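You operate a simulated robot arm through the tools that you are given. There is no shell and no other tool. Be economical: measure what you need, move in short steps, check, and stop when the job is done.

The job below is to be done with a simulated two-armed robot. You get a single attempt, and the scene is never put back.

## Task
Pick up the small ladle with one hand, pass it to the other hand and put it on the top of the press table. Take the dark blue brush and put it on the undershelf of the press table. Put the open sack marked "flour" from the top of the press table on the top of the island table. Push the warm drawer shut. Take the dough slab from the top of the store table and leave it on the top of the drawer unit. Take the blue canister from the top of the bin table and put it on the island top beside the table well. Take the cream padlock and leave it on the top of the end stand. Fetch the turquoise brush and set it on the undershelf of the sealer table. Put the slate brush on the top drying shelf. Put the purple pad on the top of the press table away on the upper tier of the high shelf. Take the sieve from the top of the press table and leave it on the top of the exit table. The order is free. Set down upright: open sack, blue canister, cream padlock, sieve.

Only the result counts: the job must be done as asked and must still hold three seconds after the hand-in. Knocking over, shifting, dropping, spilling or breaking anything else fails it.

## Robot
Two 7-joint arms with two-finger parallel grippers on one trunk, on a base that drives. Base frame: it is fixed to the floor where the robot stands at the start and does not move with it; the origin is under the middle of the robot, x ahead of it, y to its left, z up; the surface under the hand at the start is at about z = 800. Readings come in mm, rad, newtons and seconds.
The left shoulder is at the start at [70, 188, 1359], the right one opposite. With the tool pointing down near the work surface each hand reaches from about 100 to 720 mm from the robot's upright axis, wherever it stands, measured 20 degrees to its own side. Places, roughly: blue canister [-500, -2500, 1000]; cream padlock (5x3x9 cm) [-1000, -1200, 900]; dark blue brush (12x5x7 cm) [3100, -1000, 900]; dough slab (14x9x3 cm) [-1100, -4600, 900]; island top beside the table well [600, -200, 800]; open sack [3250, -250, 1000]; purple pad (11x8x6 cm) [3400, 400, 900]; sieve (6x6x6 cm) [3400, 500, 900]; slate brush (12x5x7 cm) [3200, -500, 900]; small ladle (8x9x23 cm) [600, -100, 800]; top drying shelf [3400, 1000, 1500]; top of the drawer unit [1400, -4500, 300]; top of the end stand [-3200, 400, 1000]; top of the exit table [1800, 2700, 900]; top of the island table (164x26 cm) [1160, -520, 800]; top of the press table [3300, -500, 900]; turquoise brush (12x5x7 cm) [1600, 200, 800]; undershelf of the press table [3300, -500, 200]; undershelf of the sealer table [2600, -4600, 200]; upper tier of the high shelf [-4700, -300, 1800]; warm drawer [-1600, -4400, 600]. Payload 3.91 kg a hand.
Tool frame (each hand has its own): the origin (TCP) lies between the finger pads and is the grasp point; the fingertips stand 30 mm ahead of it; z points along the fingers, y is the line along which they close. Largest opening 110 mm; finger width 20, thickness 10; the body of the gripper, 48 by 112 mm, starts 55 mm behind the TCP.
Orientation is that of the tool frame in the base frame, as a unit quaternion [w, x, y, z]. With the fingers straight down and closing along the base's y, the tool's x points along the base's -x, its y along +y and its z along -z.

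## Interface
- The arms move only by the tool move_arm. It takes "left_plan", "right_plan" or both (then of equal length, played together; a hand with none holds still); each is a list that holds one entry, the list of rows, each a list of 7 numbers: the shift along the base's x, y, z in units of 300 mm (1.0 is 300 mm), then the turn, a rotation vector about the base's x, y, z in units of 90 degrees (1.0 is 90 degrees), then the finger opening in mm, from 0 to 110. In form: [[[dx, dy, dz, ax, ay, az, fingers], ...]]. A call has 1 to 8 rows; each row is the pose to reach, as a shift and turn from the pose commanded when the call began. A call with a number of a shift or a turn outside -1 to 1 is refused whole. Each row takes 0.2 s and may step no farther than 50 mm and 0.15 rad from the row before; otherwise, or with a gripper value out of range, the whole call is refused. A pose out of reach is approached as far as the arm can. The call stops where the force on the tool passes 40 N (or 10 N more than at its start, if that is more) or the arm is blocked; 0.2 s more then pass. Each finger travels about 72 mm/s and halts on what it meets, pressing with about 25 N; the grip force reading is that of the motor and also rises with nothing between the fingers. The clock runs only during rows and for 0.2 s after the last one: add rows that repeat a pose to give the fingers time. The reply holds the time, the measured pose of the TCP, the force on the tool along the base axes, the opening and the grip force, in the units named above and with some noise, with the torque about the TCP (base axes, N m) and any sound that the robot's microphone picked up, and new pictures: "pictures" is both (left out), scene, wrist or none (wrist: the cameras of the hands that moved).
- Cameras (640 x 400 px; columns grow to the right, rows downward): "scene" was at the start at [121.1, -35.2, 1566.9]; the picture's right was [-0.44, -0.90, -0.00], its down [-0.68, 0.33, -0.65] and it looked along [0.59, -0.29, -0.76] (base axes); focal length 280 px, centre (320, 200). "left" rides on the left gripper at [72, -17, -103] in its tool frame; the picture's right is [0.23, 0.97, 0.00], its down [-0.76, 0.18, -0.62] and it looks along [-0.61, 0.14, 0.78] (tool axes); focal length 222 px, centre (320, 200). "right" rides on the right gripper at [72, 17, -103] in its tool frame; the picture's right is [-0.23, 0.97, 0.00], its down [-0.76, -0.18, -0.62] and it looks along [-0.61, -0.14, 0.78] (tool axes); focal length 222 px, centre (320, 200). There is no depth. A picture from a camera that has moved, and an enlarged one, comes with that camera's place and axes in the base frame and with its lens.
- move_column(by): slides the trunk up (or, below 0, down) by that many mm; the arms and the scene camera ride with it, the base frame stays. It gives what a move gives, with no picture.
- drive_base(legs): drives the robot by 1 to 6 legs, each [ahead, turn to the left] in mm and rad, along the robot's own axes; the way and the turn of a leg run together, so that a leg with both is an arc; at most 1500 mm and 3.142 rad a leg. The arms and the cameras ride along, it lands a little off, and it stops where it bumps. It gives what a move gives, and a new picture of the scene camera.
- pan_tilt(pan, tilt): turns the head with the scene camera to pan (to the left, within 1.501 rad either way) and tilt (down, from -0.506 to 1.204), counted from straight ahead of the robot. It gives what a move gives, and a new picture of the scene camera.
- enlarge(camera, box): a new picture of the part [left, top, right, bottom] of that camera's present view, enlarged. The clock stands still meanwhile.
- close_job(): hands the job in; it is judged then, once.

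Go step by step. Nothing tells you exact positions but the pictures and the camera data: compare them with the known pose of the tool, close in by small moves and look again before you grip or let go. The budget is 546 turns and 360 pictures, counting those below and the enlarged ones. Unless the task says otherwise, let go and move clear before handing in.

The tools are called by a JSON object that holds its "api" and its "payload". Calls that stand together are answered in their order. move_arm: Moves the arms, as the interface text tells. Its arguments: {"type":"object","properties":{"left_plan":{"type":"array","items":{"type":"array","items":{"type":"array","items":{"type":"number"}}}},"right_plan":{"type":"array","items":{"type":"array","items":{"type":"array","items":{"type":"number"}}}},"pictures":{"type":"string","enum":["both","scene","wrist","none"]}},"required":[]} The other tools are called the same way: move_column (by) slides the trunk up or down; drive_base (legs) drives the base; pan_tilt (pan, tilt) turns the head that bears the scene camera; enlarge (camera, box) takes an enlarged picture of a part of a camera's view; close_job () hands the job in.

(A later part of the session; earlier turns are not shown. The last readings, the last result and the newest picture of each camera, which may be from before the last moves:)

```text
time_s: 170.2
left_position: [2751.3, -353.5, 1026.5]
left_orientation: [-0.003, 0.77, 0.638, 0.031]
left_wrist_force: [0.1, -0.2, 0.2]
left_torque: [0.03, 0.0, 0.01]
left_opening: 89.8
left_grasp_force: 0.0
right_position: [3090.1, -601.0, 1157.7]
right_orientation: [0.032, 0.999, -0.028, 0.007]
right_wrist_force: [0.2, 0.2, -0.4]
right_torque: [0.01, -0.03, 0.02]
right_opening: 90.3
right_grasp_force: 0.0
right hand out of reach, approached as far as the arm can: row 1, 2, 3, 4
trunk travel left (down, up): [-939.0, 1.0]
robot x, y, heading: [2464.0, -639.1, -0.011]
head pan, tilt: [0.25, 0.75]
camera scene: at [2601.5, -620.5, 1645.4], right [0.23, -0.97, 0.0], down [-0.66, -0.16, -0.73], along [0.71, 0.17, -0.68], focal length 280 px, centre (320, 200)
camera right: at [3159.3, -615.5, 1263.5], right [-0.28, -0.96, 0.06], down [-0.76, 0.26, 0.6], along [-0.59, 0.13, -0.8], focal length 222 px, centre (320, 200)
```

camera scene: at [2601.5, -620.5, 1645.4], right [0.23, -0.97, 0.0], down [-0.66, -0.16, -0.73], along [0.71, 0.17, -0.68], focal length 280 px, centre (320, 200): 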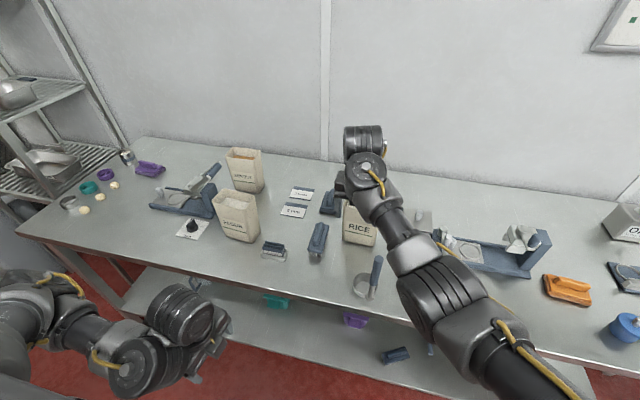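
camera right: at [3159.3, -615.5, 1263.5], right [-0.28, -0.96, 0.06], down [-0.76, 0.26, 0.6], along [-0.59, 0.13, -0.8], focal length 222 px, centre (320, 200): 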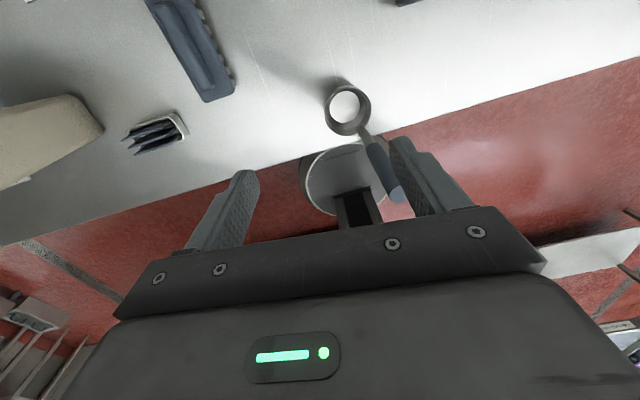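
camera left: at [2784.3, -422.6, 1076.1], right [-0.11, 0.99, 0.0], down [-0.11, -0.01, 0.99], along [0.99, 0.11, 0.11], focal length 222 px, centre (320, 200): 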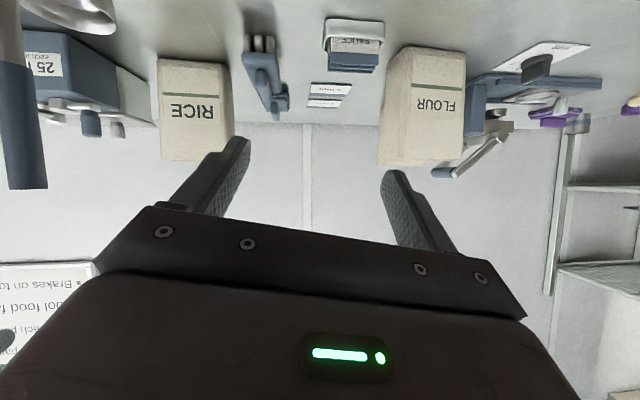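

Lifting works here. The slate brush is within reach if the robot shifts left about 200 mm.

{"api": "drive_base", "payload": {"legs": [[0, 1.35], [200, 0], [0, -1.34]]}}

{"api": "enlarge", "payload": {"camera": "right", "box": [0, 0, 640, 400]}}

```text
time_s: 178.4
left_position: [2809.0, -164.6, 1025.6]
left_orientation: [-0.003, 0.774, 0.632, 0.031]
left_wrist_force: [-0.8, 0.4, 0.0]
left_torque: [0.03, 0.01, 0.01]
left_opening: 90.1
left_grasp_force: 0.0
right_position: [3140.2, -417.3, 1153.3]
right_orientation: [0.036, 0.999, -0.036, 0.004]
right_wrist_force: [-0.3, -0.3, 0.5]
right_torque: [-0.03, -0.01, -0.01]
right_opening: 89.8
right_grasp_force: 0.0
trunk travel left (down, up): [-939.0, 1.0]
robot x, y, heading: [2520.2, -445.6, -0.031]
head pan, tilt: [0.25, 0.75]
camera scene: at [2653.1, -428.5, 1645.4], right [0.22, -0.98, 0.0], down [-0.67, -0.15, -0.73], along [0.71, 0.16, -0.68], focal length 280 px, centre (320, 200)
```

scene: 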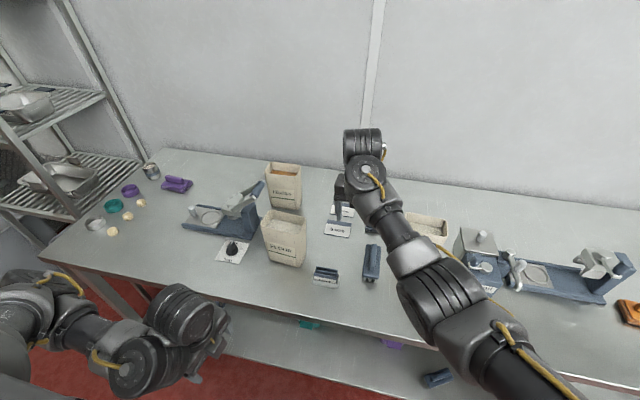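

```text
1.00 times, centred on (320, 200) of right (not enlarged: the box is as wide or as high as the picture)
camera zoom: at [3209.3, -432.9, 1257.5], right [-0.3, -0.95, 0.07], down [-0.75, 0.28, 0.6], along [-0.59, 0.13, -0.8], focal length 222 px, centre (320, 200)
```

zoom: 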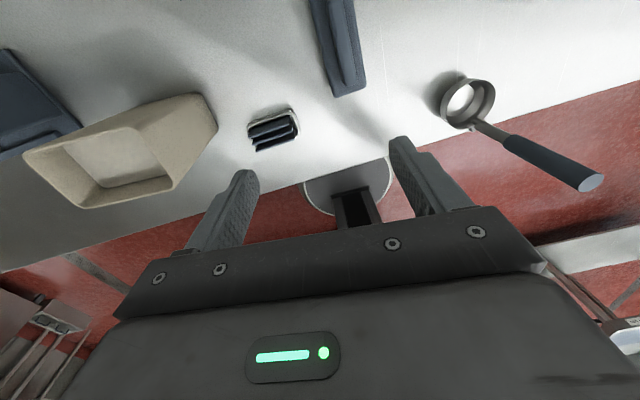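

Slate brush centre ≈ [3175,-475], nearly along x. I'll align above it and check before descending.

{"api": "move_arm", "payload": {"right_plan": [[[0.03, -0.07, 0, 0.023, 0.002, 0.05, 90], [0.06, -0.14, 0, 0.046, 0.003, 0.103, 90], [0.08, -0.193, -0.05, 0.046, 0.003, 0.103, 90], [0.08, -0.193, -0.15, 0.046, 0.003, 0.103, 90], [0.08, -0.193, -0.3, 0.046, 0.003, 0.103, 90], [0.08, -0.193, -0.3, 0.046, 0.003, 0.103, 90]]], "pictures": "both"}}

```text
time_s: 179.8
left_position: [2808.4, -164.1, 1024.9]
left_orientation: [-0.003, 0.775, 0.631, 0.031]
left_wrist_force: [-1.1, -0.7, -0.8]
left_torque: [0.02, -0.04, 0.06]
left_opening: 90.2
left_grasp_force: 0.0
right_position: [3163.2, -477.0, 1063.7]
right_orientation: [-0.001, 0.999, 0.044, 0.004]
right_wrist_force: [0.0, -0.5, -1.4]
right_torque: [-0.01, -0.02, -0.01]
right_opening: 89.9
right_grasp_force: 0.1
trunk travel left (down, up): [-939.0, 1.0]
robot x, y, heading: [2520.9, -443.3, -0.033]
head pan, tilt: [0.25, 0.75]
camera scene: at [2652.9, -428.9, 1645.5], right [0.22, -0.98, 0.0], down [-0.67, -0.15, -0.73], along [0.71, 0.16, -0.68], focal length 280 px, centre (320, 200)
camera right: at [3235.7, -489.0, 1167.0], right [-0.14, -0.99, 0.0], down [-0.78, 0.11, 0.62], along [-0.61, 0.09, -0.79], focal length 222 px, centre (320, 200)
```

scene: 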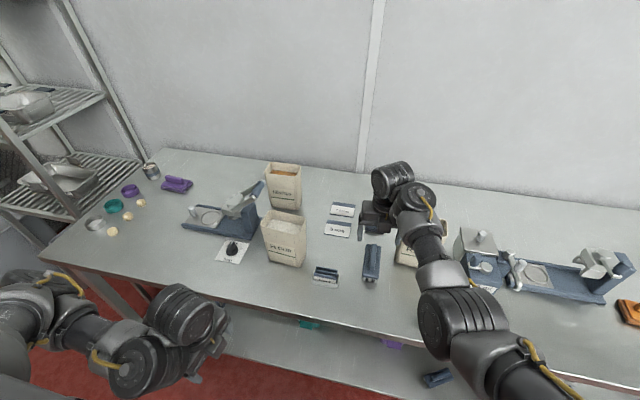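
right: 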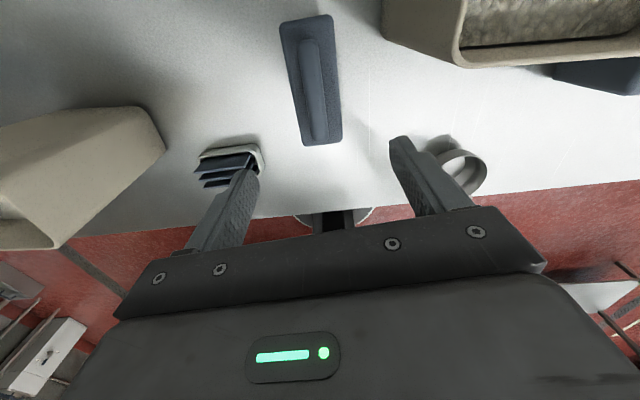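

{"api": "move_arm", "payload": {"right_plan": [[[0.06, 0.012, -0.1, 0, 0, 0, 90], [0.06, 0.012, -0.25, 0, 0, 0, 90], [0.06, 0.012, -0.4, 0, 0, 0, 90], [0.06, 0.012, -0.485, 0, 0, 0, 90], [0.06, 0.012, -0.485, 0, 0, 0, 90]]], "pictures": "wrist"}}

```text
time_s: 181.0
left_position: [2809.4, -165.1, 1026.4]
left_orientation: [-0.003, 0.774, 0.632, 0.031]
left_wrist_force: [0.4, 0.1, 0.0]
left_torque: [-0.01, 0.03, 0.0]
left_opening: 90.2
left_grasp_force: 0.1
right_position: [3161.1, -476.7, 936.3]
right_orientation: [-0.001, 0.999, 0.045, 0.003]
right_wrist_force: [0.5, 0.0, 0.4]
right_torque: [0.0, 0.02, -0.01]
right_opening: 90.2
right_grasp_force: 0.1
right hand out of reach, approached as far as the arm can: row 3, 4, 5
trunk travel left (down, up): [-939.0, 1.0]
robot x, y, heading: [2517.5, -445.2, -0.026]
head pan, tilt: [0.25, 0.75]
camera right: at [3234.2, -487.0, 1040.6], right [-0.14, -0.99, 0.0], down [-0.78, 0.11, 0.62], along [-0.61, 0.09, -0.79], focal length 222 px, centre (320, 200)
```

right: 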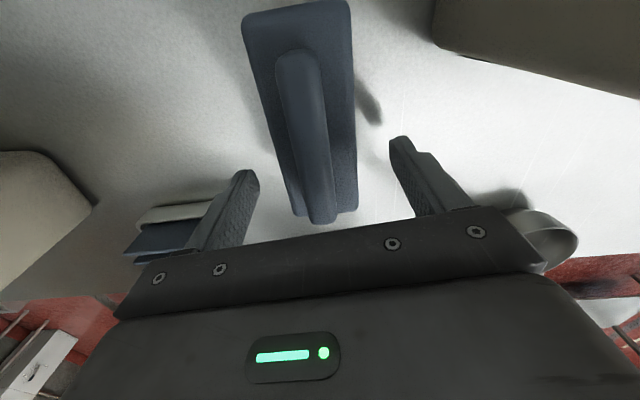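

Arm is at full reach; I'll nudge the base forward 35 mm (fingers straddle the brush lengthwise) and lower the rest.

{"api": "drive_base", "payload": {"legs": [[35, 0]]}}

{"api": "move_arm", "payload": {"right_plan": [[[-0.05, 0, -0.03, 0, 0, 0, 90], [-0.05, 0, -0.07, 0, 0, 0, 90], [-0.05, 0, -0.07, 0, 0, 0, 90]]], "pictures": "wrist"}}

```text
time_s: 181.8
left_position: [2834.9, -165.8, 1028.4]
left_orientation: [-0.001, 0.774, 0.632, 0.034]
left_wrist_force: [-0.9, -0.4, 0.2]
left_torque: [-0.01, -0.06, 0.01]
left_opening: 89.9
left_grasp_force: 0.0
right_position: [3189.7, -475.0, 942.3]
right_orientation: [-0.001, 0.999, 0.045, 0.009]
right_wrist_force: [-0.4, 0.8, 0.4]
right_torque: [-0.02, -0.09, -0.02]
right_opening: 89.9
right_grasp_force: 0.1
trunk travel left (down, up): [-939.0, 1.0]
robot x, y, heading: [2557.0, -448.3, -0.03]
head pan, tilt: [0.25, 0.75]
camera scene: at [2675.7, -429.3, 1646.5], right [0.22, -0.98, 0.0], down [-0.66, -0.15, -0.74], along [0.72, 0.16, -0.68], focal length 280 px, centre (320, 200)
```

scene: 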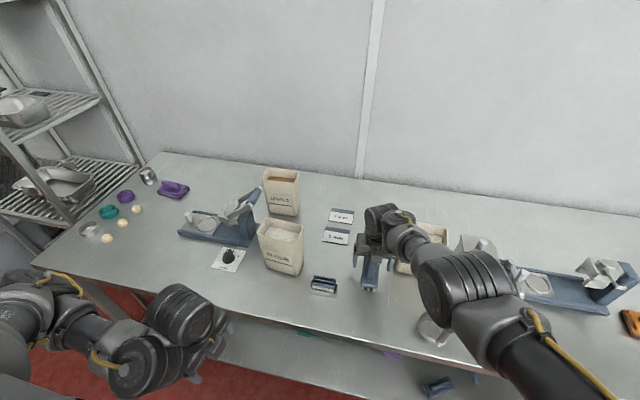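

```text
time_s: 182.6
left_position: [2842.6, -165.3, 1025.2]
left_orientation: [-0.004, 0.775, 0.632, 0.031]
left_wrist_force: [0.6, -0.3, 0.7]
left_torque: [-0.02, 0.03, -0.03]
left_opening: 90.2
left_grasp_force: 0.1
right_position: [3180.6, -475.3, 916.0]
right_orientation: [-0.001, 0.999, 0.047, 0.004]
right_wrist_force: [0.0, 0.3, -0.3]
right_torque: [0.03, 0.01, 0.03]
right_opening: 90.3
right_grasp_force: 0.0
trunk travel left (down, up): [-939.0, 1.0]
robot x, y, heading: [2556.5, -444.0, -0.031]
head pan, tilt: [0.25, 0.75]
camera right: at [3253.2, -486.9, 1020.1], right [-0.14, -0.99, 0.0], down [-0.78, 0.11, 0.62], along [-0.61, 0.09, -0.79], focal length 222 px, centre (320, 200)
```

right: 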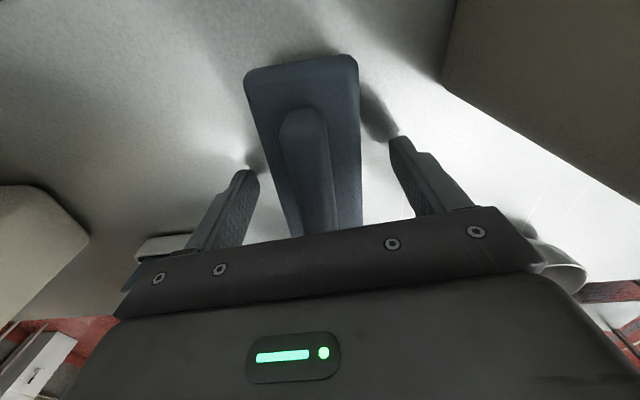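

{"api": "move_arm", "payload": {"right_plan": [[[0, 0, 0, 0, 0, 0, 50], [0, 0, 0, 0, 0, 0, 20], [0, 0, 0, 0, 0, 0, 20], [0, 0, 0, 0, 0, 0, 20], [0, 0, 0.05, 0, 0, 0, 20], [0, 0, 0.2, 0, 0, 0, 20], [0, 0, 0.35, 0, 0, 0, 20], [0, 0, 0.5, 0, 0, 0, 20]]], "pictures": "scene"}}

```text
time_s: 184.4
left_position: [2842.4, -165.5, 1025.4]
left_orientation: [-0.004, 0.775, 0.631, 0.03]
left_wrist_force: [0.0, 0.4, -0.3]
left_torque: [0.01, 0.0, 0.0]
left_opening: 89.9
left_grasp_force: 0.1
right_position: [3179.4, -475.7, 1068.2]
right_orientation: [-0.001, 0.999, 0.045, 0.003]
right_wrist_force: [-0.6, 0.1, -0.8]
right_torque: [-0.04, 0.0, -0.02]
right_opening: 49.5
right_grasp_force: 24.9
trunk travel left (down, up): [-939.0, 1.0]
robot x, y, heading: [2554.6, -448.3, -0.031]
head pan, tilt: [0.25, 0.75]
camera scene: at [2687.4, -429.3, 1645.3], right [0.22, -0.98, 0.0], down [-0.67, -0.15, -0.73], along [0.71, 0.16, -0.68], focal length 280 px, centre (320, 200)
```

scene: 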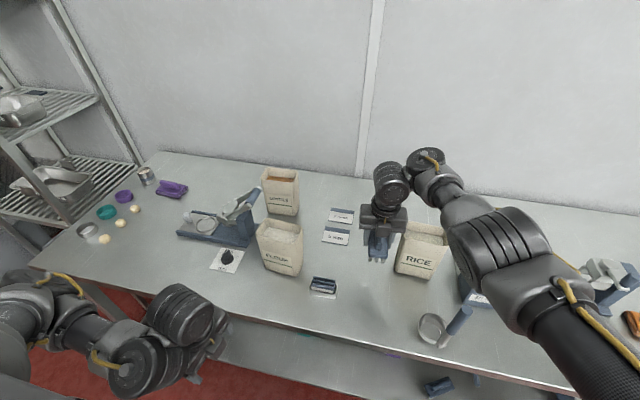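

Slate brush held. I'll raise the hand as high as it goes to see what tool-down height is possible for the drying shelf.

{"api": "move_arm", "payload": {"right_plan": [[[-0.05, 0, 0.15, 0, 0, 0, 20], [-0.1, 0, 0.3, 0, 0, 0, 20], [-0.15, 0, 0.45, 0, 0, 0, 20], [-0.2, 0, 0.6, 0, 0, 0, 20], [-0.25, 0, 0.75, 0, 0, 0, 20], [-0.3, 0, 0.9, 0, 0, 0, 20], [-0.3, 0, 1.0, 0, 0, 0, 20]]], "pictures": "none"}}

{"api": "pan_tilt", "payload": {"pan": 0.9, "tilt": 0.2}}

```text
time_s: 186.0
left_position: [2843.0, -165.7, 1027.2]
left_orientation: [-0.004, 0.774, 0.632, 0.032]
left_wrist_force: [0.5, 0.6, 0.5]
left_torque: [0.02, -0.02, 0.02]
left_opening: 90.0
left_grasp_force: 0.1
right_position: [3186.8, -429.3, 1341.0]
right_orientation: [-0.003, 0.999, 0.047, 0.003]
right_wrist_force: [0.4, 0.7, -0.5]
right_torque: [0.03, 0.02, -0.01]
right_opening: 49.5
right_grasp_force: 24.7
right hand out of reach, approached as far as the arm can: row 1, 2, 3, 4, 5, 6, 7
trunk travel left (down, up): [-939.0, 1.0]
robot x, y, heading: [2555.1, -445.5, -0.032]
head pan, tilt: [0.25, 0.75]
```

```text
time_s: 187.1
left_position: [2842.9, -164.8, 1026.1]
left_orientation: [-0.003, 0.774, 0.632, 0.031]
left_wrist_force: [0.1, -0.2, 0.0]
left_torque: [-0.03, 0.04, 0.0]
left_opening: 90.2
left_grasp_force: 0.1
right_position: [3186.6, -427.5, 1342.4]
right_orientation: [-0.001, 0.999, 0.045, 0.003]
right_wrist_force: [-0.4, 0.3, -2.0]
right_torque: [-0.01, -0.01, -0.01]
right_opening: 49.6
right_grasp_force: 25.0
trunk travel left (down, up): [-939.0, 1.0]
robot x, y, heading: [2555.6, -450.1, -0.028]
head pan, tilt: [0.901, 0.201]
camera scene: at [2667.2, -376.6, 1695.0], right [0.77, -0.64, 0.0], down [-0.13, -0.15, -0.98], along [0.63, 0.75, -0.2], focal length 280 px, centre (320, 200)
```

scene: 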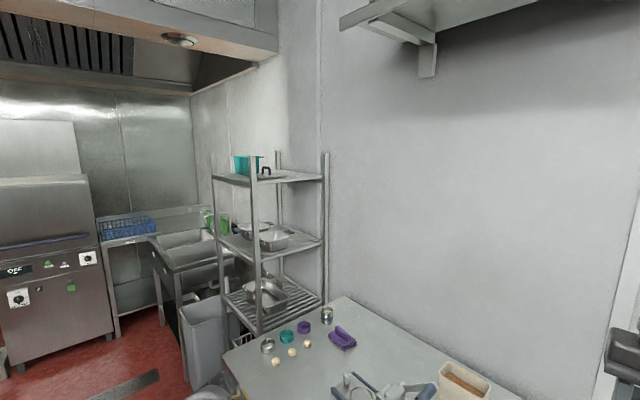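

The top drying shelf spans about x 3240–3640, y 745–1220 with a teal pot and another item. Test whether the hand reaches z ≈ 1600 here.

{"api": "move_arm", "payload": {"right_plan": [[[-0.1, -0.1, 0.12, 0, 0, 0, 20], [-0.2, -0.2, 0.24, 0, 0, 0, 20], [-0.3, -0.3, 0.36, 0, 0, 0, 20], [-0.35, -0.3, 0.5, 0, 0, 0, 20], [-0.4, -0.3, 0.65, 0, 0, 0, 20], [-0.45, -0.3, 0.8, 0, 0, 0, 20], [-0.5, -0.3, 0.9, 0, 0, 0, 20]]], "pictures": "none"}}

```text
refused: row 1 steps farther than a row can; nothing moved
```

{"api": "move_arm", "payload": {"right_plan": [[[-0.08, -0.08, 0.1, 0, 0, 0, 20], [-0.16, -0.16, 0.2, 0, 0, 0, 20], [-0.24, -0.24, 0.3, 0, 0, 0, 20], [-0.3, -0.3, 0.42, 0, 0, 0, 20], [-0.34, -0.3, 0.56, 0, 0, 0, 20], [-0.38, -0.3, 0.7, 0, 0, 0, 20], [-0.42, -0.3, 0.84, 0, 0, 0, 20]]], "pictures": "none"}}

```text
time_s: 188.7
left_position: [2843.1, -165.8, 1025.2]
left_orientation: [-0.005, 0.774, 0.632, 0.032]
left_wrist_force: [1.0, 0.2, 0.3]
left_torque: [0.04, 0.06, 0.02]
left_opening: 90.2
left_grasp_force: 0.0
right_position: [3201.8, -465.8, 1519.9]
right_orientation: [-0.001, 0.999, 0.046, 0.002]
right_wrist_force: [0.2, -0.3, -2.1]
right_torque: [0.03, 0.02, 0.0]
right_opening: 49.6
right_grasp_force: 24.7
right hand out of reach, approached as far as the arm can: row 1, 2, 3, 4, 5, 6, 7
trunk travel left (down, up): [-939.0, 1.0]
robot x, y, heading: [2559.2, -449.2, -0.029]
head pan, tilt: [0.901, 0.201]
```

{"api": "move_arm", "payload": {"right_plan": [[[0, -0.03, 0.14, 0, 0, 0, 20], [0.0, -0.06, 0.28, 0, 0, 0, 20], [0, -0.1, 0.36, 0, 0, 0, 20], [0, -0.1, 0.36, 0, 0, 0, 20]]], "pictures": "none"}}

{"api": "pan_tilt", "payload": {"pan": -0.1, "tilt": 0.1}}

```text
time_s: 189.7
left_position: [2842.6, -165.4, 1025.4]
left_orientation: [-0.004, 0.774, 0.632, 0.031]
left_wrist_force: [-1.1, 0.2, 0.3]
left_torque: [0.02, -0.04, 0.01]
left_opening: 90.1
left_grasp_force: 0.1
right_position: [3199.1, -464.5, 1521.1]
right_orientation: [0.0, 0.999, 0.046, 0.004]
right_wrist_force: [-0.9, -0.6, -1.5]
right_torque: [0.0, 0.0, 0.01]
right_opening: 49.6
right_grasp_force: 25.0
right hand out of reach, approached as far as the arm can: row 1, 2, 3, 4
trunk travel left (down, up): [-939.0, 1.0]
robot x, y, heading: [2554.9, -446.9, -0.028]
head pan, tilt: [0.901, 0.201]
```

```text
time_s: 190.9
left_position: [2842.7, -164.9, 1026.3]
left_orientation: [-0.004, 0.774, 0.632, 0.031]
left_wrist_force: [-0.5, -0.1, -0.8]
left_torque: [0.05, -0.02, 0.0]
left_opening: 89.9
left_grasp_force: 0.1
right_position: [3199.1, -463.2, 1521.1]
right_orientation: [-0.001, 0.999, 0.047, 0.002]
right_wrist_force: [-0.2, 0.2, -1.4]
right_torque: [0.03, 0.01, -0.01]
right_opening: 49.4
right_grasp_force: 25.3
trunk travel left (down, up): [-939.0, 1.0]
robot x, y, heading: [2551.8, -446.2, -0.027]
head pan, tilt: [-0.099, 0.099]
camera scene: at [2698.4, -459.5, 1704.5], right [-0.13, -0.99, 0.0], down [-0.1, 0.01, -0.99], along [0.99, -0.13, -0.1], focal length 280 px, centre (320, 200)
```

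scene: 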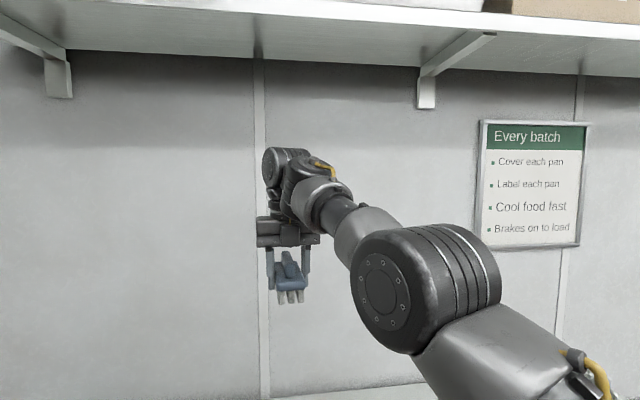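

The limit is the wrist angle at full stretch; tilting the tool about 12° forward should free more height. Trying that.

{"api": "move_arm", "payload": {"right_plan": [[[0, 0, 0, 0, -0.07, 0, 20], [0, 0, 0.05, 0, -0.14, 0, 20], [0, 0, 0.15, 0, -0.15, 0, 20], [0, 0, 0.27, 0, -0.15, 0, 20], [0, 0, 0.33, 0, -0.15, 0, 20]]], "pictures": "none"}}

```text
time_s: 192.1
left_position: [2842.0, -165.2, 1025.2]
left_orientation: [-0.003, 0.774, 0.632, 0.032]
left_wrist_force: [1.0, 0.8, -0.1]
left_torque: [-0.01, -0.02, 0.01]
left_opening: 90.1
left_grasp_force: 0.0
right_position: [3194.9, -460.5, 1610.9]
right_orientation: [0.004, 0.991, 0.047, 0.122]
right_wrist_force: [0.3, 0.9, -1.2]
right_torque: [-0.03, 0.01, 0.0]
right_opening: 49.8
right_grasp_force: 24.7
right hand out of reach, approached as far as the arm can: row 5
trunk travel left (down, up): [-939.0, 1.0]
robot x, y, heading: [2554.4, -446.5, -0.026]
head pan, tilt: [-0.099, 0.099]
```

Now at z = 1611 with a slight tilt. I'll back off, drive along the aisle to the drying rack and look.

{"api": "drive_base", "payload": {"legs": [[-150, 0], [0, 1.6], [1375, 0], [0, -1.58], [80, 0]]}}

{"api": "pan_tilt", "payload": {"pan": 0.1, "tilt": 0.2}}

```text
time_s: 208.4
left_position: [2802.0, 1210.3, 1027.5]
left_orientation: [0.001, 0.785, 0.618, 0.035]
left_wrist_force: [0.0, 0.7, 0.1]
left_torque: [-0.03, -0.01, -0.06]
left_opening: 90.1
left_grasp_force: 0.0
right_position: [3141.5, 903.8, 1620.8]
right_orientation: [0.007, 0.991, 0.031, 0.128]
right_wrist_force: [-1.4, 0.4, -0.6]
right_torque: [-0.02, -0.09, 0.0]
right_opening: 49.8
right_grasp_force: 25.0
trunk travel left (down, up): [-939.0, 1.0]
robot x, y, heading: [2519.2, 941.4, -0.068]
head pan, tilt: [-0.099, 0.099]
camera scene: at [2646.9, 920.9, 1705.5], right [-0.16, -0.99, 0.0], down [-0.09, 0.01, -1.0], along [0.98, -0.16, -0.09], focal length 280 px, centre (320, 200)
```

scene: 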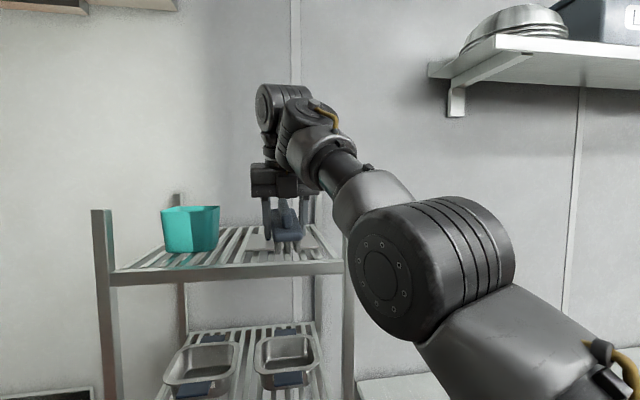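

```text
time_s: 209.2
left_position: [2803.8, 1208.3, 1028.2]
left_orientation: [-0.001, 0.785, 0.618, 0.034]
left_wrist_force: [-0.4, 0.2, -0.2]
left_torque: [-0.02, -0.07, -0.02]
left_opening: 89.9
left_grasp_force: 0.0
right_position: [3144.9, 901.8, 1620.3]
right_orientation: [0.007, 0.991, 0.03, 0.128]
right_wrist_force: [-0.7, 0.6, -1.7]
right_torque: [-0.01, -0.06, -0.01]
right_opening: 49.9
right_grasp_force: 25.1
trunk travel left (down, up): [-939.0, 1.0]
robot x, y, heading: [2517.6, 932.2, -0.061]
head pan, tilt: [0.099, 0.201]
camera scene: at [2653.4, 937.3, 1695.9], right [0.04, -1.0, 0.0], down [-0.19, -0.01, -0.98], along [0.98, 0.04, -0.19], focal length 280 px, centre (320, 200)
```

scene: 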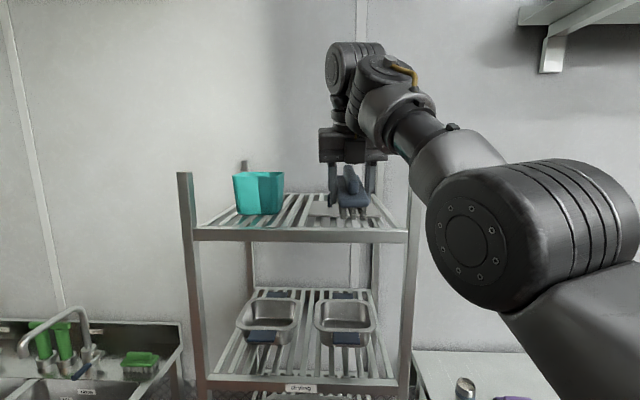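

{"api": "enlarge", "payload": {"camera": "scene", "box": [180, 120, 420, 270]}}

```text
2.67 times, centred on (300, 195) of scene
camera zoom: at [2653.4, 937.3, 1695.9], right [0.04, -1.0, 0.0], down [-0.19, -0.01, -0.98], along [0.98, 0.04, -0.19], focal length 748 px, centre (373, 213)
```

zoom: 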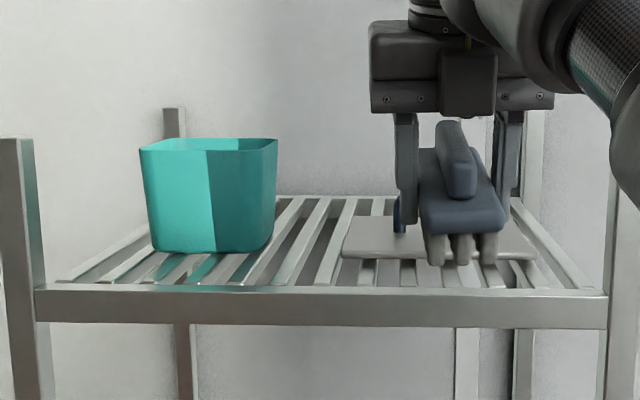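

The rack's free spot is between the flat tray (y<1000) and the teal pot (y>1080), near x = 3335. I'll line up with y ≈ 1035 before going in.

{"api": "drive_base", "payload": {"legs": [[0, 1.41], [100, 0], [0, -1.35], [60, 0]]}}

{"api": "enlarge", "payload": {"camera": "right", "box": [0, 0, 640, 400]}}

```text
time_s: 210.1
left_position: [2800.4, 1220.2, 1022.8]
left_orientation: [-0.006, 0.773, 0.633, 0.031]
left_wrist_force: [0.2, -0.1, 0.7]
left_torque: [0.01, 0.03, 0.02]
left_opening: 89.9
left_grasp_force: 0.0
right_position: [3158.1, 925.4, 1615.1]
right_orientation: [0.002, 0.991, 0.051, 0.122]
right_wrist_force: [-0.1, 0.1, -1.7]
right_torque: [-0.02, 0.03, 0.0]
right_opening: 49.7
right_grasp_force: 24.6
trunk travel left (down, up): [-939.0, 1.0]
robot x, y, heading: [2521.2, 934.1, -0.021]
head pan, tilt: [0.099, 0.201]
stopped in leg 1: the robot was blocked; the commanded pose is now the measured one
camera scene: at [2665.5, 939.8, 1694.7], right [0.08, -1.0, 0.0], down [-0.2, -0.01, -0.98], along [0.98, 0.08, -0.2], focal length 280 px, centre (320, 200)
```

scene: 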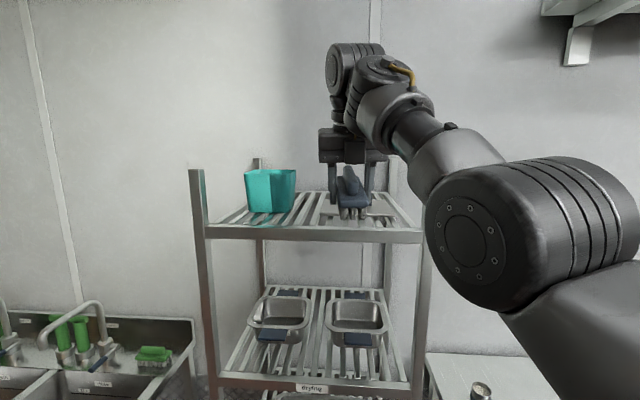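

```text
1.00 times, centred on (320, 200) of right (not enlarged: the box is as wide or as high as the picture)
camera zoom: at [3204.6, 914.3, 1732.0], right [-0.12, -0.99, -0.04], down [-0.9, 0.1, 0.42], along [-0.41, 0.09, -0.91], focal length 222 px, centre (320, 200)
```

zoom: 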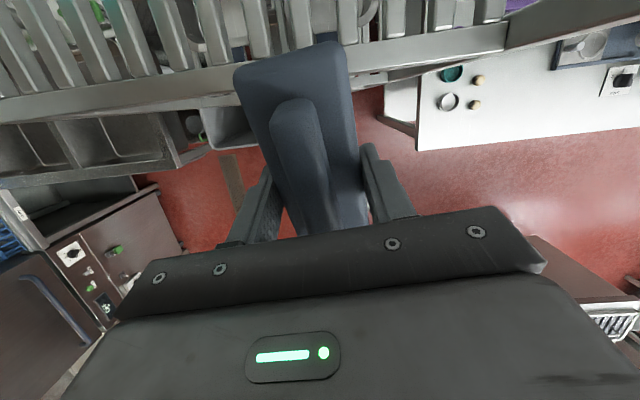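

{"api": "pan_tilt", "payload": {"pan": 1.4, "tilt": 0.7}}

```text
time_s: 211.6
left_position: [2798.0, 1221.4, 1023.1]
left_orientation: [-0.004, 0.772, 0.634, 0.032]
left_wrist_force: [0.3, 0.3, -0.6]
left_torque: [0.0, -0.01, -0.01]
left_opening: 90.0
left_grasp_force: 0.1
right_position: [3153.6, 928.9, 1615.9]
right_orientation: [0.004, 0.991, 0.051, 0.125]
right_wrist_force: [0.4, 0.0, -1.7]
right_torque: [0.01, -0.01, -0.02]
right_opening: 49.5
right_grasp_force: 25.4
trunk travel left (down, up): [-939.0, 1.0]
robot x, y, heading: [2518.7, 934.5, -0.018]
head pan, tilt: [1.4, 0.7]
camera scene: at [2584.9, 1019.0, 1649.7], right [0.98, -0.19, 0.0], down [-0.12, -0.63, -0.76], along [0.15, 0.75, -0.64], focal length 280 px, centre (320, 200)
```

scene: 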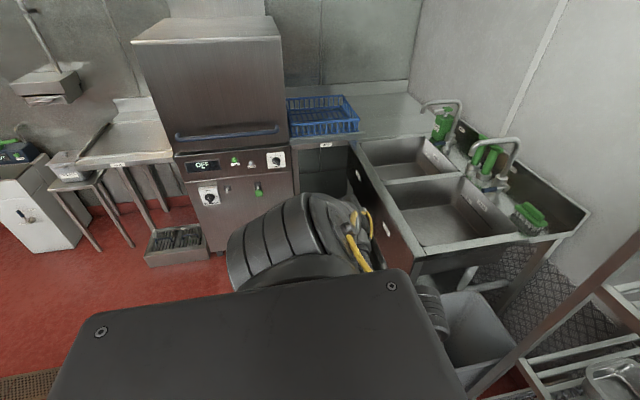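

{"api": "drive_base", "payload": {"legs": [[-60, 0], [0, 1.2]]}}

```text
time_s: 215.6
left_position: [2294.5, 1302.0, 1023.0]
left_orientation: [-0.021, 0.282, 0.959, 0.022]
left_wrist_force: [-0.2, 0.0, -0.5]
left_torque: [0.0, 0.0, -0.01]
left_opening: 89.9
left_grasp_force: 0.0
right_position: [2698.7, 1526.8, 1615.4]
right_orientation: [-0.067, 0.791, 0.599, 0.105]
right_wrist_force: [0.1, 0.2, -0.5]
right_torque: [-0.01, 0.04, -0.02]
right_opening: 49.6
right_grasp_force: 24.9
trunk travel left (down, up): [-939.0, 1.0]
robot x, y, heading: [2456.7, 939.7, 1.174]
head pan, tilt: [1.4, 0.7]
camera scene: at [2405.6, 1029.3, 1649.7], right [0.54, 0.84, 0.0], down [0.54, -0.35, -0.76], along [-0.65, 0.41, -0.64], focal length 280 px, centre (320, 200)
```

scene: 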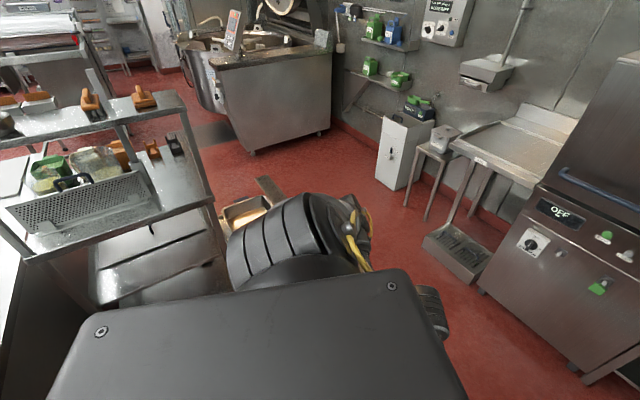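

{"api": "drive_base", "payload": {"legs": [[100, 0], [0, -1.17], [60, 0]]}}

{"api": "pan_tilt", "payload": {"pan": 0.1, "tilt": 0.3}}

```text
time_s: 217.4
left_position: [2357.6, 1400.2, 1024.2]
left_orientation: [-0.021, 0.32, 0.947, 0.026]
left_wrist_force: [0.4, -0.9, 0.6]
left_torque: [0.03, -0.02, 0.02]
left_opening: 90.2
left_grasp_force: 0.2
right_position: [2773.3, 1590.5, 1621.8]
right_orientation: [-0.064, 0.812, 0.569, 0.111]
right_wrist_force: [0.5, -0.9, -1.1]
right_torque: [0.04, -0.07, -0.01]
right_opening: 49.5
right_grasp_force: 25.3
trunk travel left (down, up): [-939.0, 1.0]
robot x, y, heading: [2495.9, 1027.9, 1.1]
head pan, tilt: [1.4, 0.7]
stopped in leg 2: the robot was blocked; the commanded pose is now the measured one
camera scene: at [2444.6, 1116.7, 1650.0], right [0.6, 0.8, 0.01], down [0.52, -0.38, -0.76], along [-0.61, 0.46, -0.64], focal length 280 px, centre (320, 200)
```

scene: 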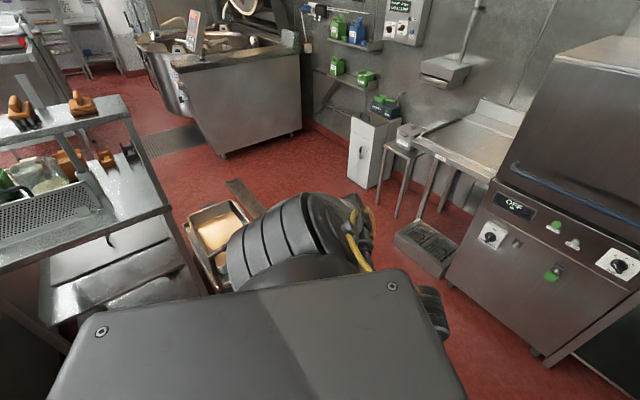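

```text
time_s: 218.8
left_position: [2361.0, 1405.6, 1023.8]
left_orientation: [-0.022, 0.32, 0.947, 0.025]
left_wrist_force: [0.1, -0.4, -0.2]
left_torque: [0.01, 0.04, 0.05]
left_opening: 90.2
left_grasp_force: 0.0
right_position: [2780.3, 1596.6, 1617.3]
right_orientation: [-0.063, 0.812, 0.569, 0.108]
right_wrist_force: [0.0, -0.3, -0.9]
right_torque: [0.02, 0.05, -0.02]
right_opening: 49.6
right_grasp_force: 25.1
trunk travel left (down, up): [-939.0, 1.0]
robot x, y, heading: [2499.0, 1027.3, 1.099]
head pan, tilt: [0.099, 0.3]
camera scene: at [2553.1, 1160.1, 1685.7], right [0.93, -0.36, 0.0], down [-0.11, -0.28, -0.95], along [0.35, 0.89, -0.3], focal length 280 px, centre (320, 200)
```

scene: 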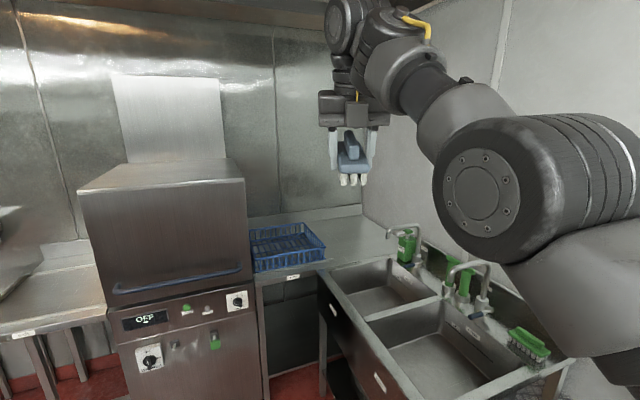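

{"api": "pan_tilt", "payload": {"pan": -0.6, "tilt": 1.0}}

{"api": "pan_tilt", "payload": {"pan": 0.7, "tilt": 1.1}}

```text
time_s: 219.9
left_position: [2360.2, 1404.4, 1023.7]
left_orientation: [-0.021, 0.32, 0.947, 0.024]
left_wrist_force: [0.4, -0.1, 0.2]
left_torque: [0.02, -0.01, 0.05]
left_opening: 90.0
left_grasp_force: 0.0
right_position: [2779.1, 1595.8, 1616.4]
right_orientation: [-0.064, 0.812, 0.57, 0.108]
right_wrist_force: [-0.4, 0.6, -1.2]
right_torque: [0.0, 0.02, -0.02]
right_opening: 49.5
right_grasp_force: 25.6
trunk travel left (down, up): [-939.0, 1.0]
robot x, y, heading: [2499.9, 1026.0, 1.096]
head pan, tilt: [-0.6, 1.0]
camera scene: at [2579.2, 1106.1, 1626.4], right [0.48, -0.88, 0.0], down [-0.74, -0.4, -0.54], along [0.48, 0.26, -0.84], focal length 280 px, centre (320, 200)
```

scene: 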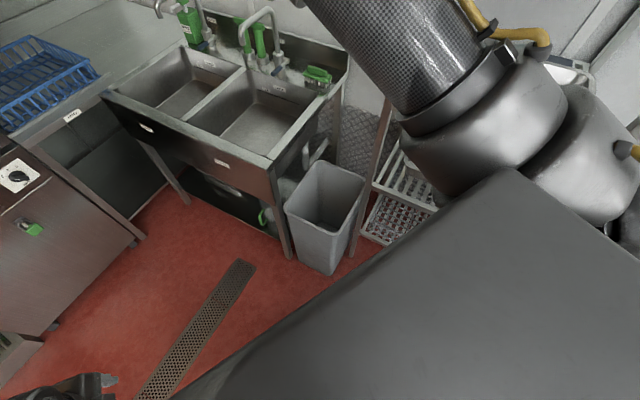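

```text
time_s: 221.4
left_position: [2360.4, 1405.3, 1023.1]
left_orientation: [-0.021, 0.321, 0.947, 0.024]
left_wrist_force: [0.6, 0.5, 0.4]
left_torque: [0.01, 0.0, -0.02]
left_opening: 90.2
left_grasp_force: 0.1
right_position: [2779.5, 1595.7, 1617.2]
right_orientation: [-0.063, 0.812, 0.57, 0.108]
right_wrist_force: [-0.2, 0.6, -1.4]
right_torque: [-0.01, 0.03, 0.01]
right_opening: 49.8
right_grasp_force: 25.1
trunk travel left (down, up): [-939.0, 1.0]
robot x, y, heading: [2494.2, 1026.7, 1.098]
head pan, tilt: [0.7, 1.1]
camera scene: at [2504.2, 1134.4, 1619.7], right [0.97, 0.22, 0.0], down [0.2, -0.87, -0.45], along [-0.1, 0.44, -0.89], focal length 280 px, centre (320, 200)
```

scene: 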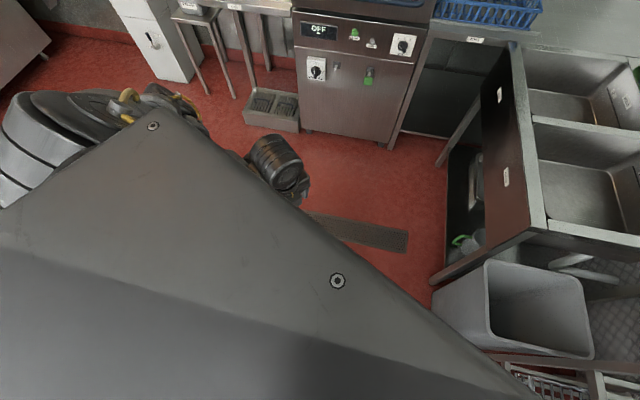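

{"api": "pan_tilt", "payload": {"pan": -1.5, "tilt": 0.7}}

{"api": "pan_tilt", "payload": {"pan": 1.5, "tilt": 0.7}}

```text
time_s: 223.4
left_position: [2359.7, 1404.5, 1022.7]
left_orientation: [-0.022, 0.321, 0.947, 0.024]
left_wrist_force: [0.5, 0.9, -0.1]
left_torque: [0.0, -0.02, -0.01]
left_opening: 90.0
left_grasp_force: 0.0
right_position: [2779.8, 1597.1, 1618.6]
right_orientation: [-0.064, 0.812, 0.57, 0.109]
right_wrist_force: [0.1, 0.4, -0.4]
right_torque: [-0.01, 0.0, -0.01]
right_opening: 49.7
right_grasp_force: 24.9
trunk travel left (down, up): [-939.0, 1.0]
robot x, y, heading: [2495.3, 1031.8, 1.097]
head pan, tilt: [-1.499, 0.7]
camera scene: at [2596.5, 1039.8, 1649.7], right [-0.39, -0.92, 0.0], down [-0.59, 0.25, -0.77], along [0.7, -0.3, -0.64], focal length 280 px, centre (320, 200)
```

scene: 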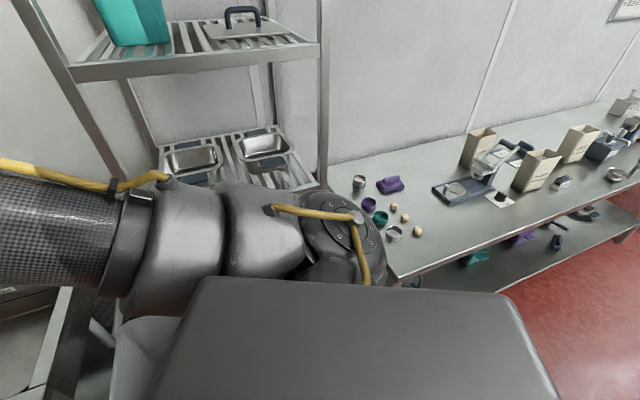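

```text
time_s: 226.1
left_position: [2360.1, 1405.5, 1023.1]
left_orientation: [-0.022, 0.32, 0.947, 0.023]
left_wrist_force: [-0.7, 0.5, -0.1]
left_torque: [-0.04, 0.02, 0.0]
left_opening: 90.0
left_grasp_force: 0.1
right_position: [2779.1, 1596.9, 1618.1]
right_orientation: [-0.064, 0.812, 0.57, 0.108]
right_wrist_force: [-0.5, -0.3, -1.3]
right_torque: [0.0, 0.01, 0.01]
right_opening: 49.9
right_grasp_force: 24.2
trunk travel left (down, up): [-939.0, 1.0]
robot x, y, heading: [2496.6, 1027.2, 1.098]
head pan, tilt: [1.499, 0.7]
camera scene: at [2445.6, 1116.9, 1649.7], right [0.52, 0.86, 0.0], down [0.55, -0.33, -0.76], along [-0.65, 0.4, -0.64], focal length 280 px, centre (320, 200)
```

scene: 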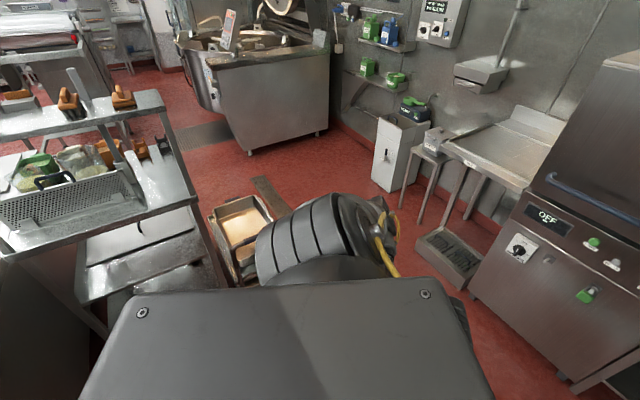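

Nothing visibly blocks; I'll retry the turn in smaller steps.

{"api": "drive_base", "payload": {"legs": [[0, -0.4], [0, -0.4]]}}

```text
time_s: 228.9
left_position: [2671.0, 1386.7, 1022.8]
left_orientation: [-0.01, 0.666, 0.745, 0.03]
left_wrist_force: [-0.5, 0.4, 0.9]
left_torque: [0.02, 0.03, -0.03]
left_opening: 90.1
left_grasp_force: 0.1
right_position: [3100.7, 1220.2, 1618.4]
right_orientation: [-0.015, 0.971, 0.206, 0.125]
right_wrist_force: [-0.3, -0.6, -0.5]
right_torque: [-0.01, -0.01, 0.0]
right_opening: 49.6
right_grasp_force: 25.4
trunk travel left (down, up): [-939.0, 1.0]
robot x, y, heading: [2495.8, 1027.5, 0.291]
head pan, tilt: [1.499, 0.7]
camera scene: at [2522.9, 1128.4, 1649.5], right [0.98, 0.22, 0.0], down [0.14, -0.63, -0.76], along [-0.17, 0.74, -0.65], focal length 280 px, centre (320, 200)
```

scene: 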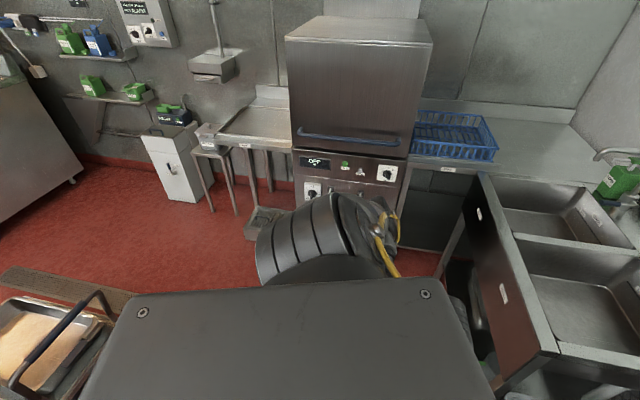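

{"api": "drive_base", "payload": {"legs": [[0, -0.29], [60, 0]]}}

{"api": "pan_tilt", "payload": {"pan": 0.15, "tilt": 0.25}}

```text
time_s: 230.8
left_position: [2815.7, 1323.2, 1025.0]
left_orientation: [-0.003, 0.766, 0.642, 0.033]
left_wrist_force: [0.1, 0.5, 0.5]
left_torque: [-0.06, -0.03, 0.0]
left_opening: 90.2
left_grasp_force: 0.1
right_position: [3178.0, 1043.7, 1626.6]
right_orientation: [0.004, 0.989, 0.065, 0.131]
right_wrist_force: [-1.5, -0.2, -1.0]
right_torque: [0.01, -0.05, 0.0]
right_opening: 49.5
right_grasp_force: 24.8
trunk travel left (down, up): [-939.0, 1.0]
robot x, y, heading: [2555.3, 1028.7, 0.009]
head pan, tilt: [1.499, 0.7]
camera scene: at [2603.8, 1116.5, 1649.6], right [1.0, -0.07, 0.01], down [-0.04, -0.64, -0.76], along [0.05, 0.76, -0.65], focal length 280 px, centre (320, 200)
```

scene: 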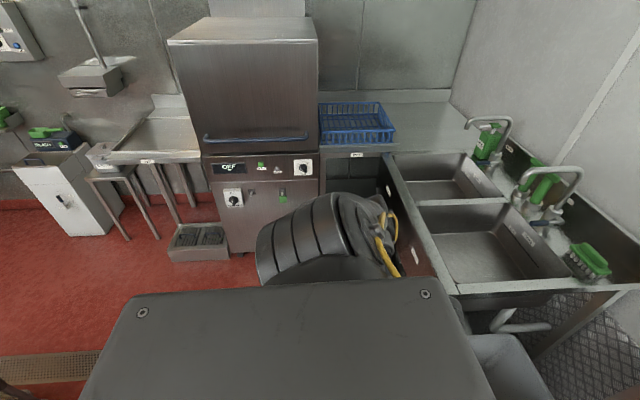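

```text
time_s: 232.3
left_position: [2819.1, 1321.8, 1024.3]
left_orientation: [-0.005, 0.766, 0.642, 0.032]
left_wrist_force: [-0.3, 0.4, 0.1]
left_torque: [-0.01, -0.04, 0.01]
left_opening: 90.3
left_grasp_force: 0.0
right_position: [3183.1, 1040.0, 1625.9]
right_orientation: [0.002, 0.989, 0.065, 0.129]
right_wrist_force: [-0.8, 0.4, -1.1]
right_torque: [0.04, -0.01, 0.01]
right_opening: 49.6
right_grasp_force: 24.9
trunk travel left (down, up): [-939.0, 1.0]
robot x, y, heading: [2554.2, 1029.1, 0.012]
head pan, tilt: [0.15, 0.25]
camera scene: at [2695.7, 1043.2, 1690.7], right [0.16, -0.99, 0.0], down [-0.24, -0.04, -0.97], along [0.96, 0.15, -0.25], focal length 280 px, centre (320, 200)
```

scene: 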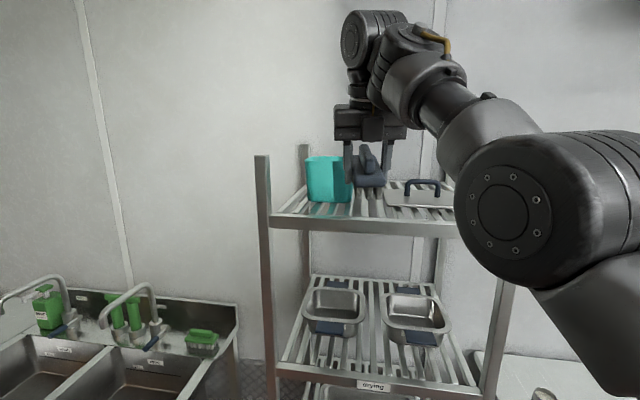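

{"api": "move_arm", "payload": {"right_plan": [[[0, -0.035, 0, 0, 0, 0, 20], [0, -0.035, 0, 0, 0, 0, 20]]], "pictures": "none"}}

{"api": "drive_base", "payload": {"legs": [[150, 0]]}}

{"api": "enlarge", "payload": {"camera": "right", "box": [0, 0, 640, 400]}}

```text
time_s: 232.9
left_position: [2821.2, 1321.2, 1025.6]
left_orientation: [-0.006, 0.766, 0.642, 0.032]
left_wrist_force: [-0.2, -0.3, 0.9]
left_torque: [-0.01, 0.0, 0.0]
left_opening: 90.3
left_grasp_force: 0.0
right_position: [3184.6, 1029.3, 1626.5]
right_orientation: [0.002, 0.99, 0.066, 0.129]
right_wrist_force: [-0.3, 0.2, -0.2]
right_torque: [0.0, 0.03, -0.01]
right_opening: 49.8
right_grasp_force: 25.0
trunk travel left (down, up): [-939.0, 1.0]
robot x, y, heading: [2550.5, 1025.2, 0.008]
head pan, tilt: [0.15, 0.25]
```

```text
time_s: 234.2
left_position: [2967.6, 1322.7, 1024.3]
left_orientation: [-0.004, 0.765, 0.643, 0.033]
left_wrist_force: [-0.1, -0.1, -0.5]
left_torque: [0.01, -0.05, -0.05]
left_opening: 89.9
left_grasp_force: 0.1
right_position: [3330.2, 1031.4, 1627.4]
right_orientation: [0.003, 0.989, 0.066, 0.13]
right_wrist_force: [-0.6, -0.3, -1.0]
right_torque: [-0.01, 0.0, 0.02]
right_opening: 49.6
right_grasp_force: 24.4
trunk travel left (down, up): [-939.0, 1.0]
robot x, y, heading: [2703.5, 1030.7, 0.01]
head pan, tilt: [0.15, 0.25]
camera scene: at [2843.3, 1044.7, 1690.9], right [0.16, -0.99, 0.0], down [-0.24, -0.04, -0.97], along [0.96, 0.15, -0.24], focal length 280 px, centre (320, 200)
```

scene: 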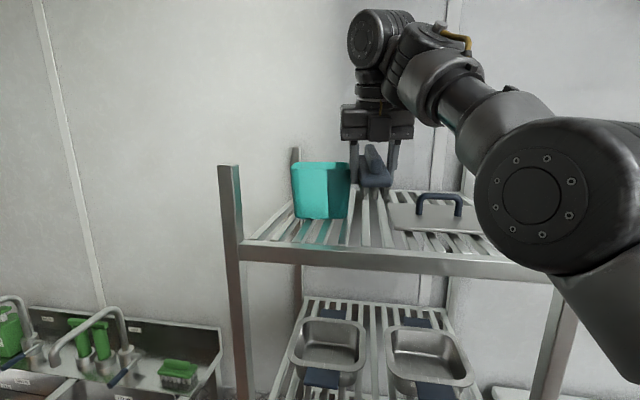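

```text
1.00 times, centred on (320, 200) of right (not enlarged: the box is as wide or as high as the picture)
camera zoom: at [3375.4, 1022.5, 1745.3], right [-0.09, -1.0, -0.04], down [-0.91, 0.07, 0.4], along [-0.4, 0.07, -0.92], focal length 222 px, centre (320, 200)
```

zoom: 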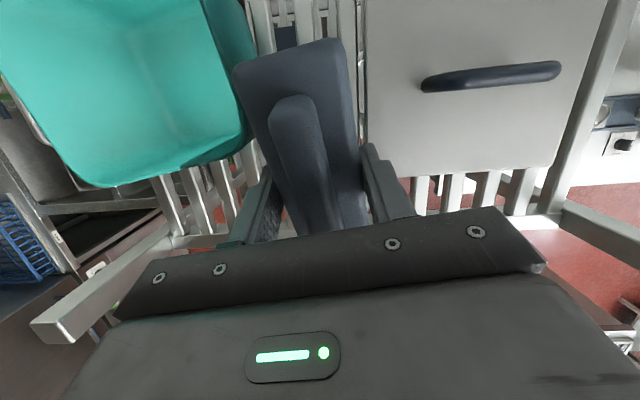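

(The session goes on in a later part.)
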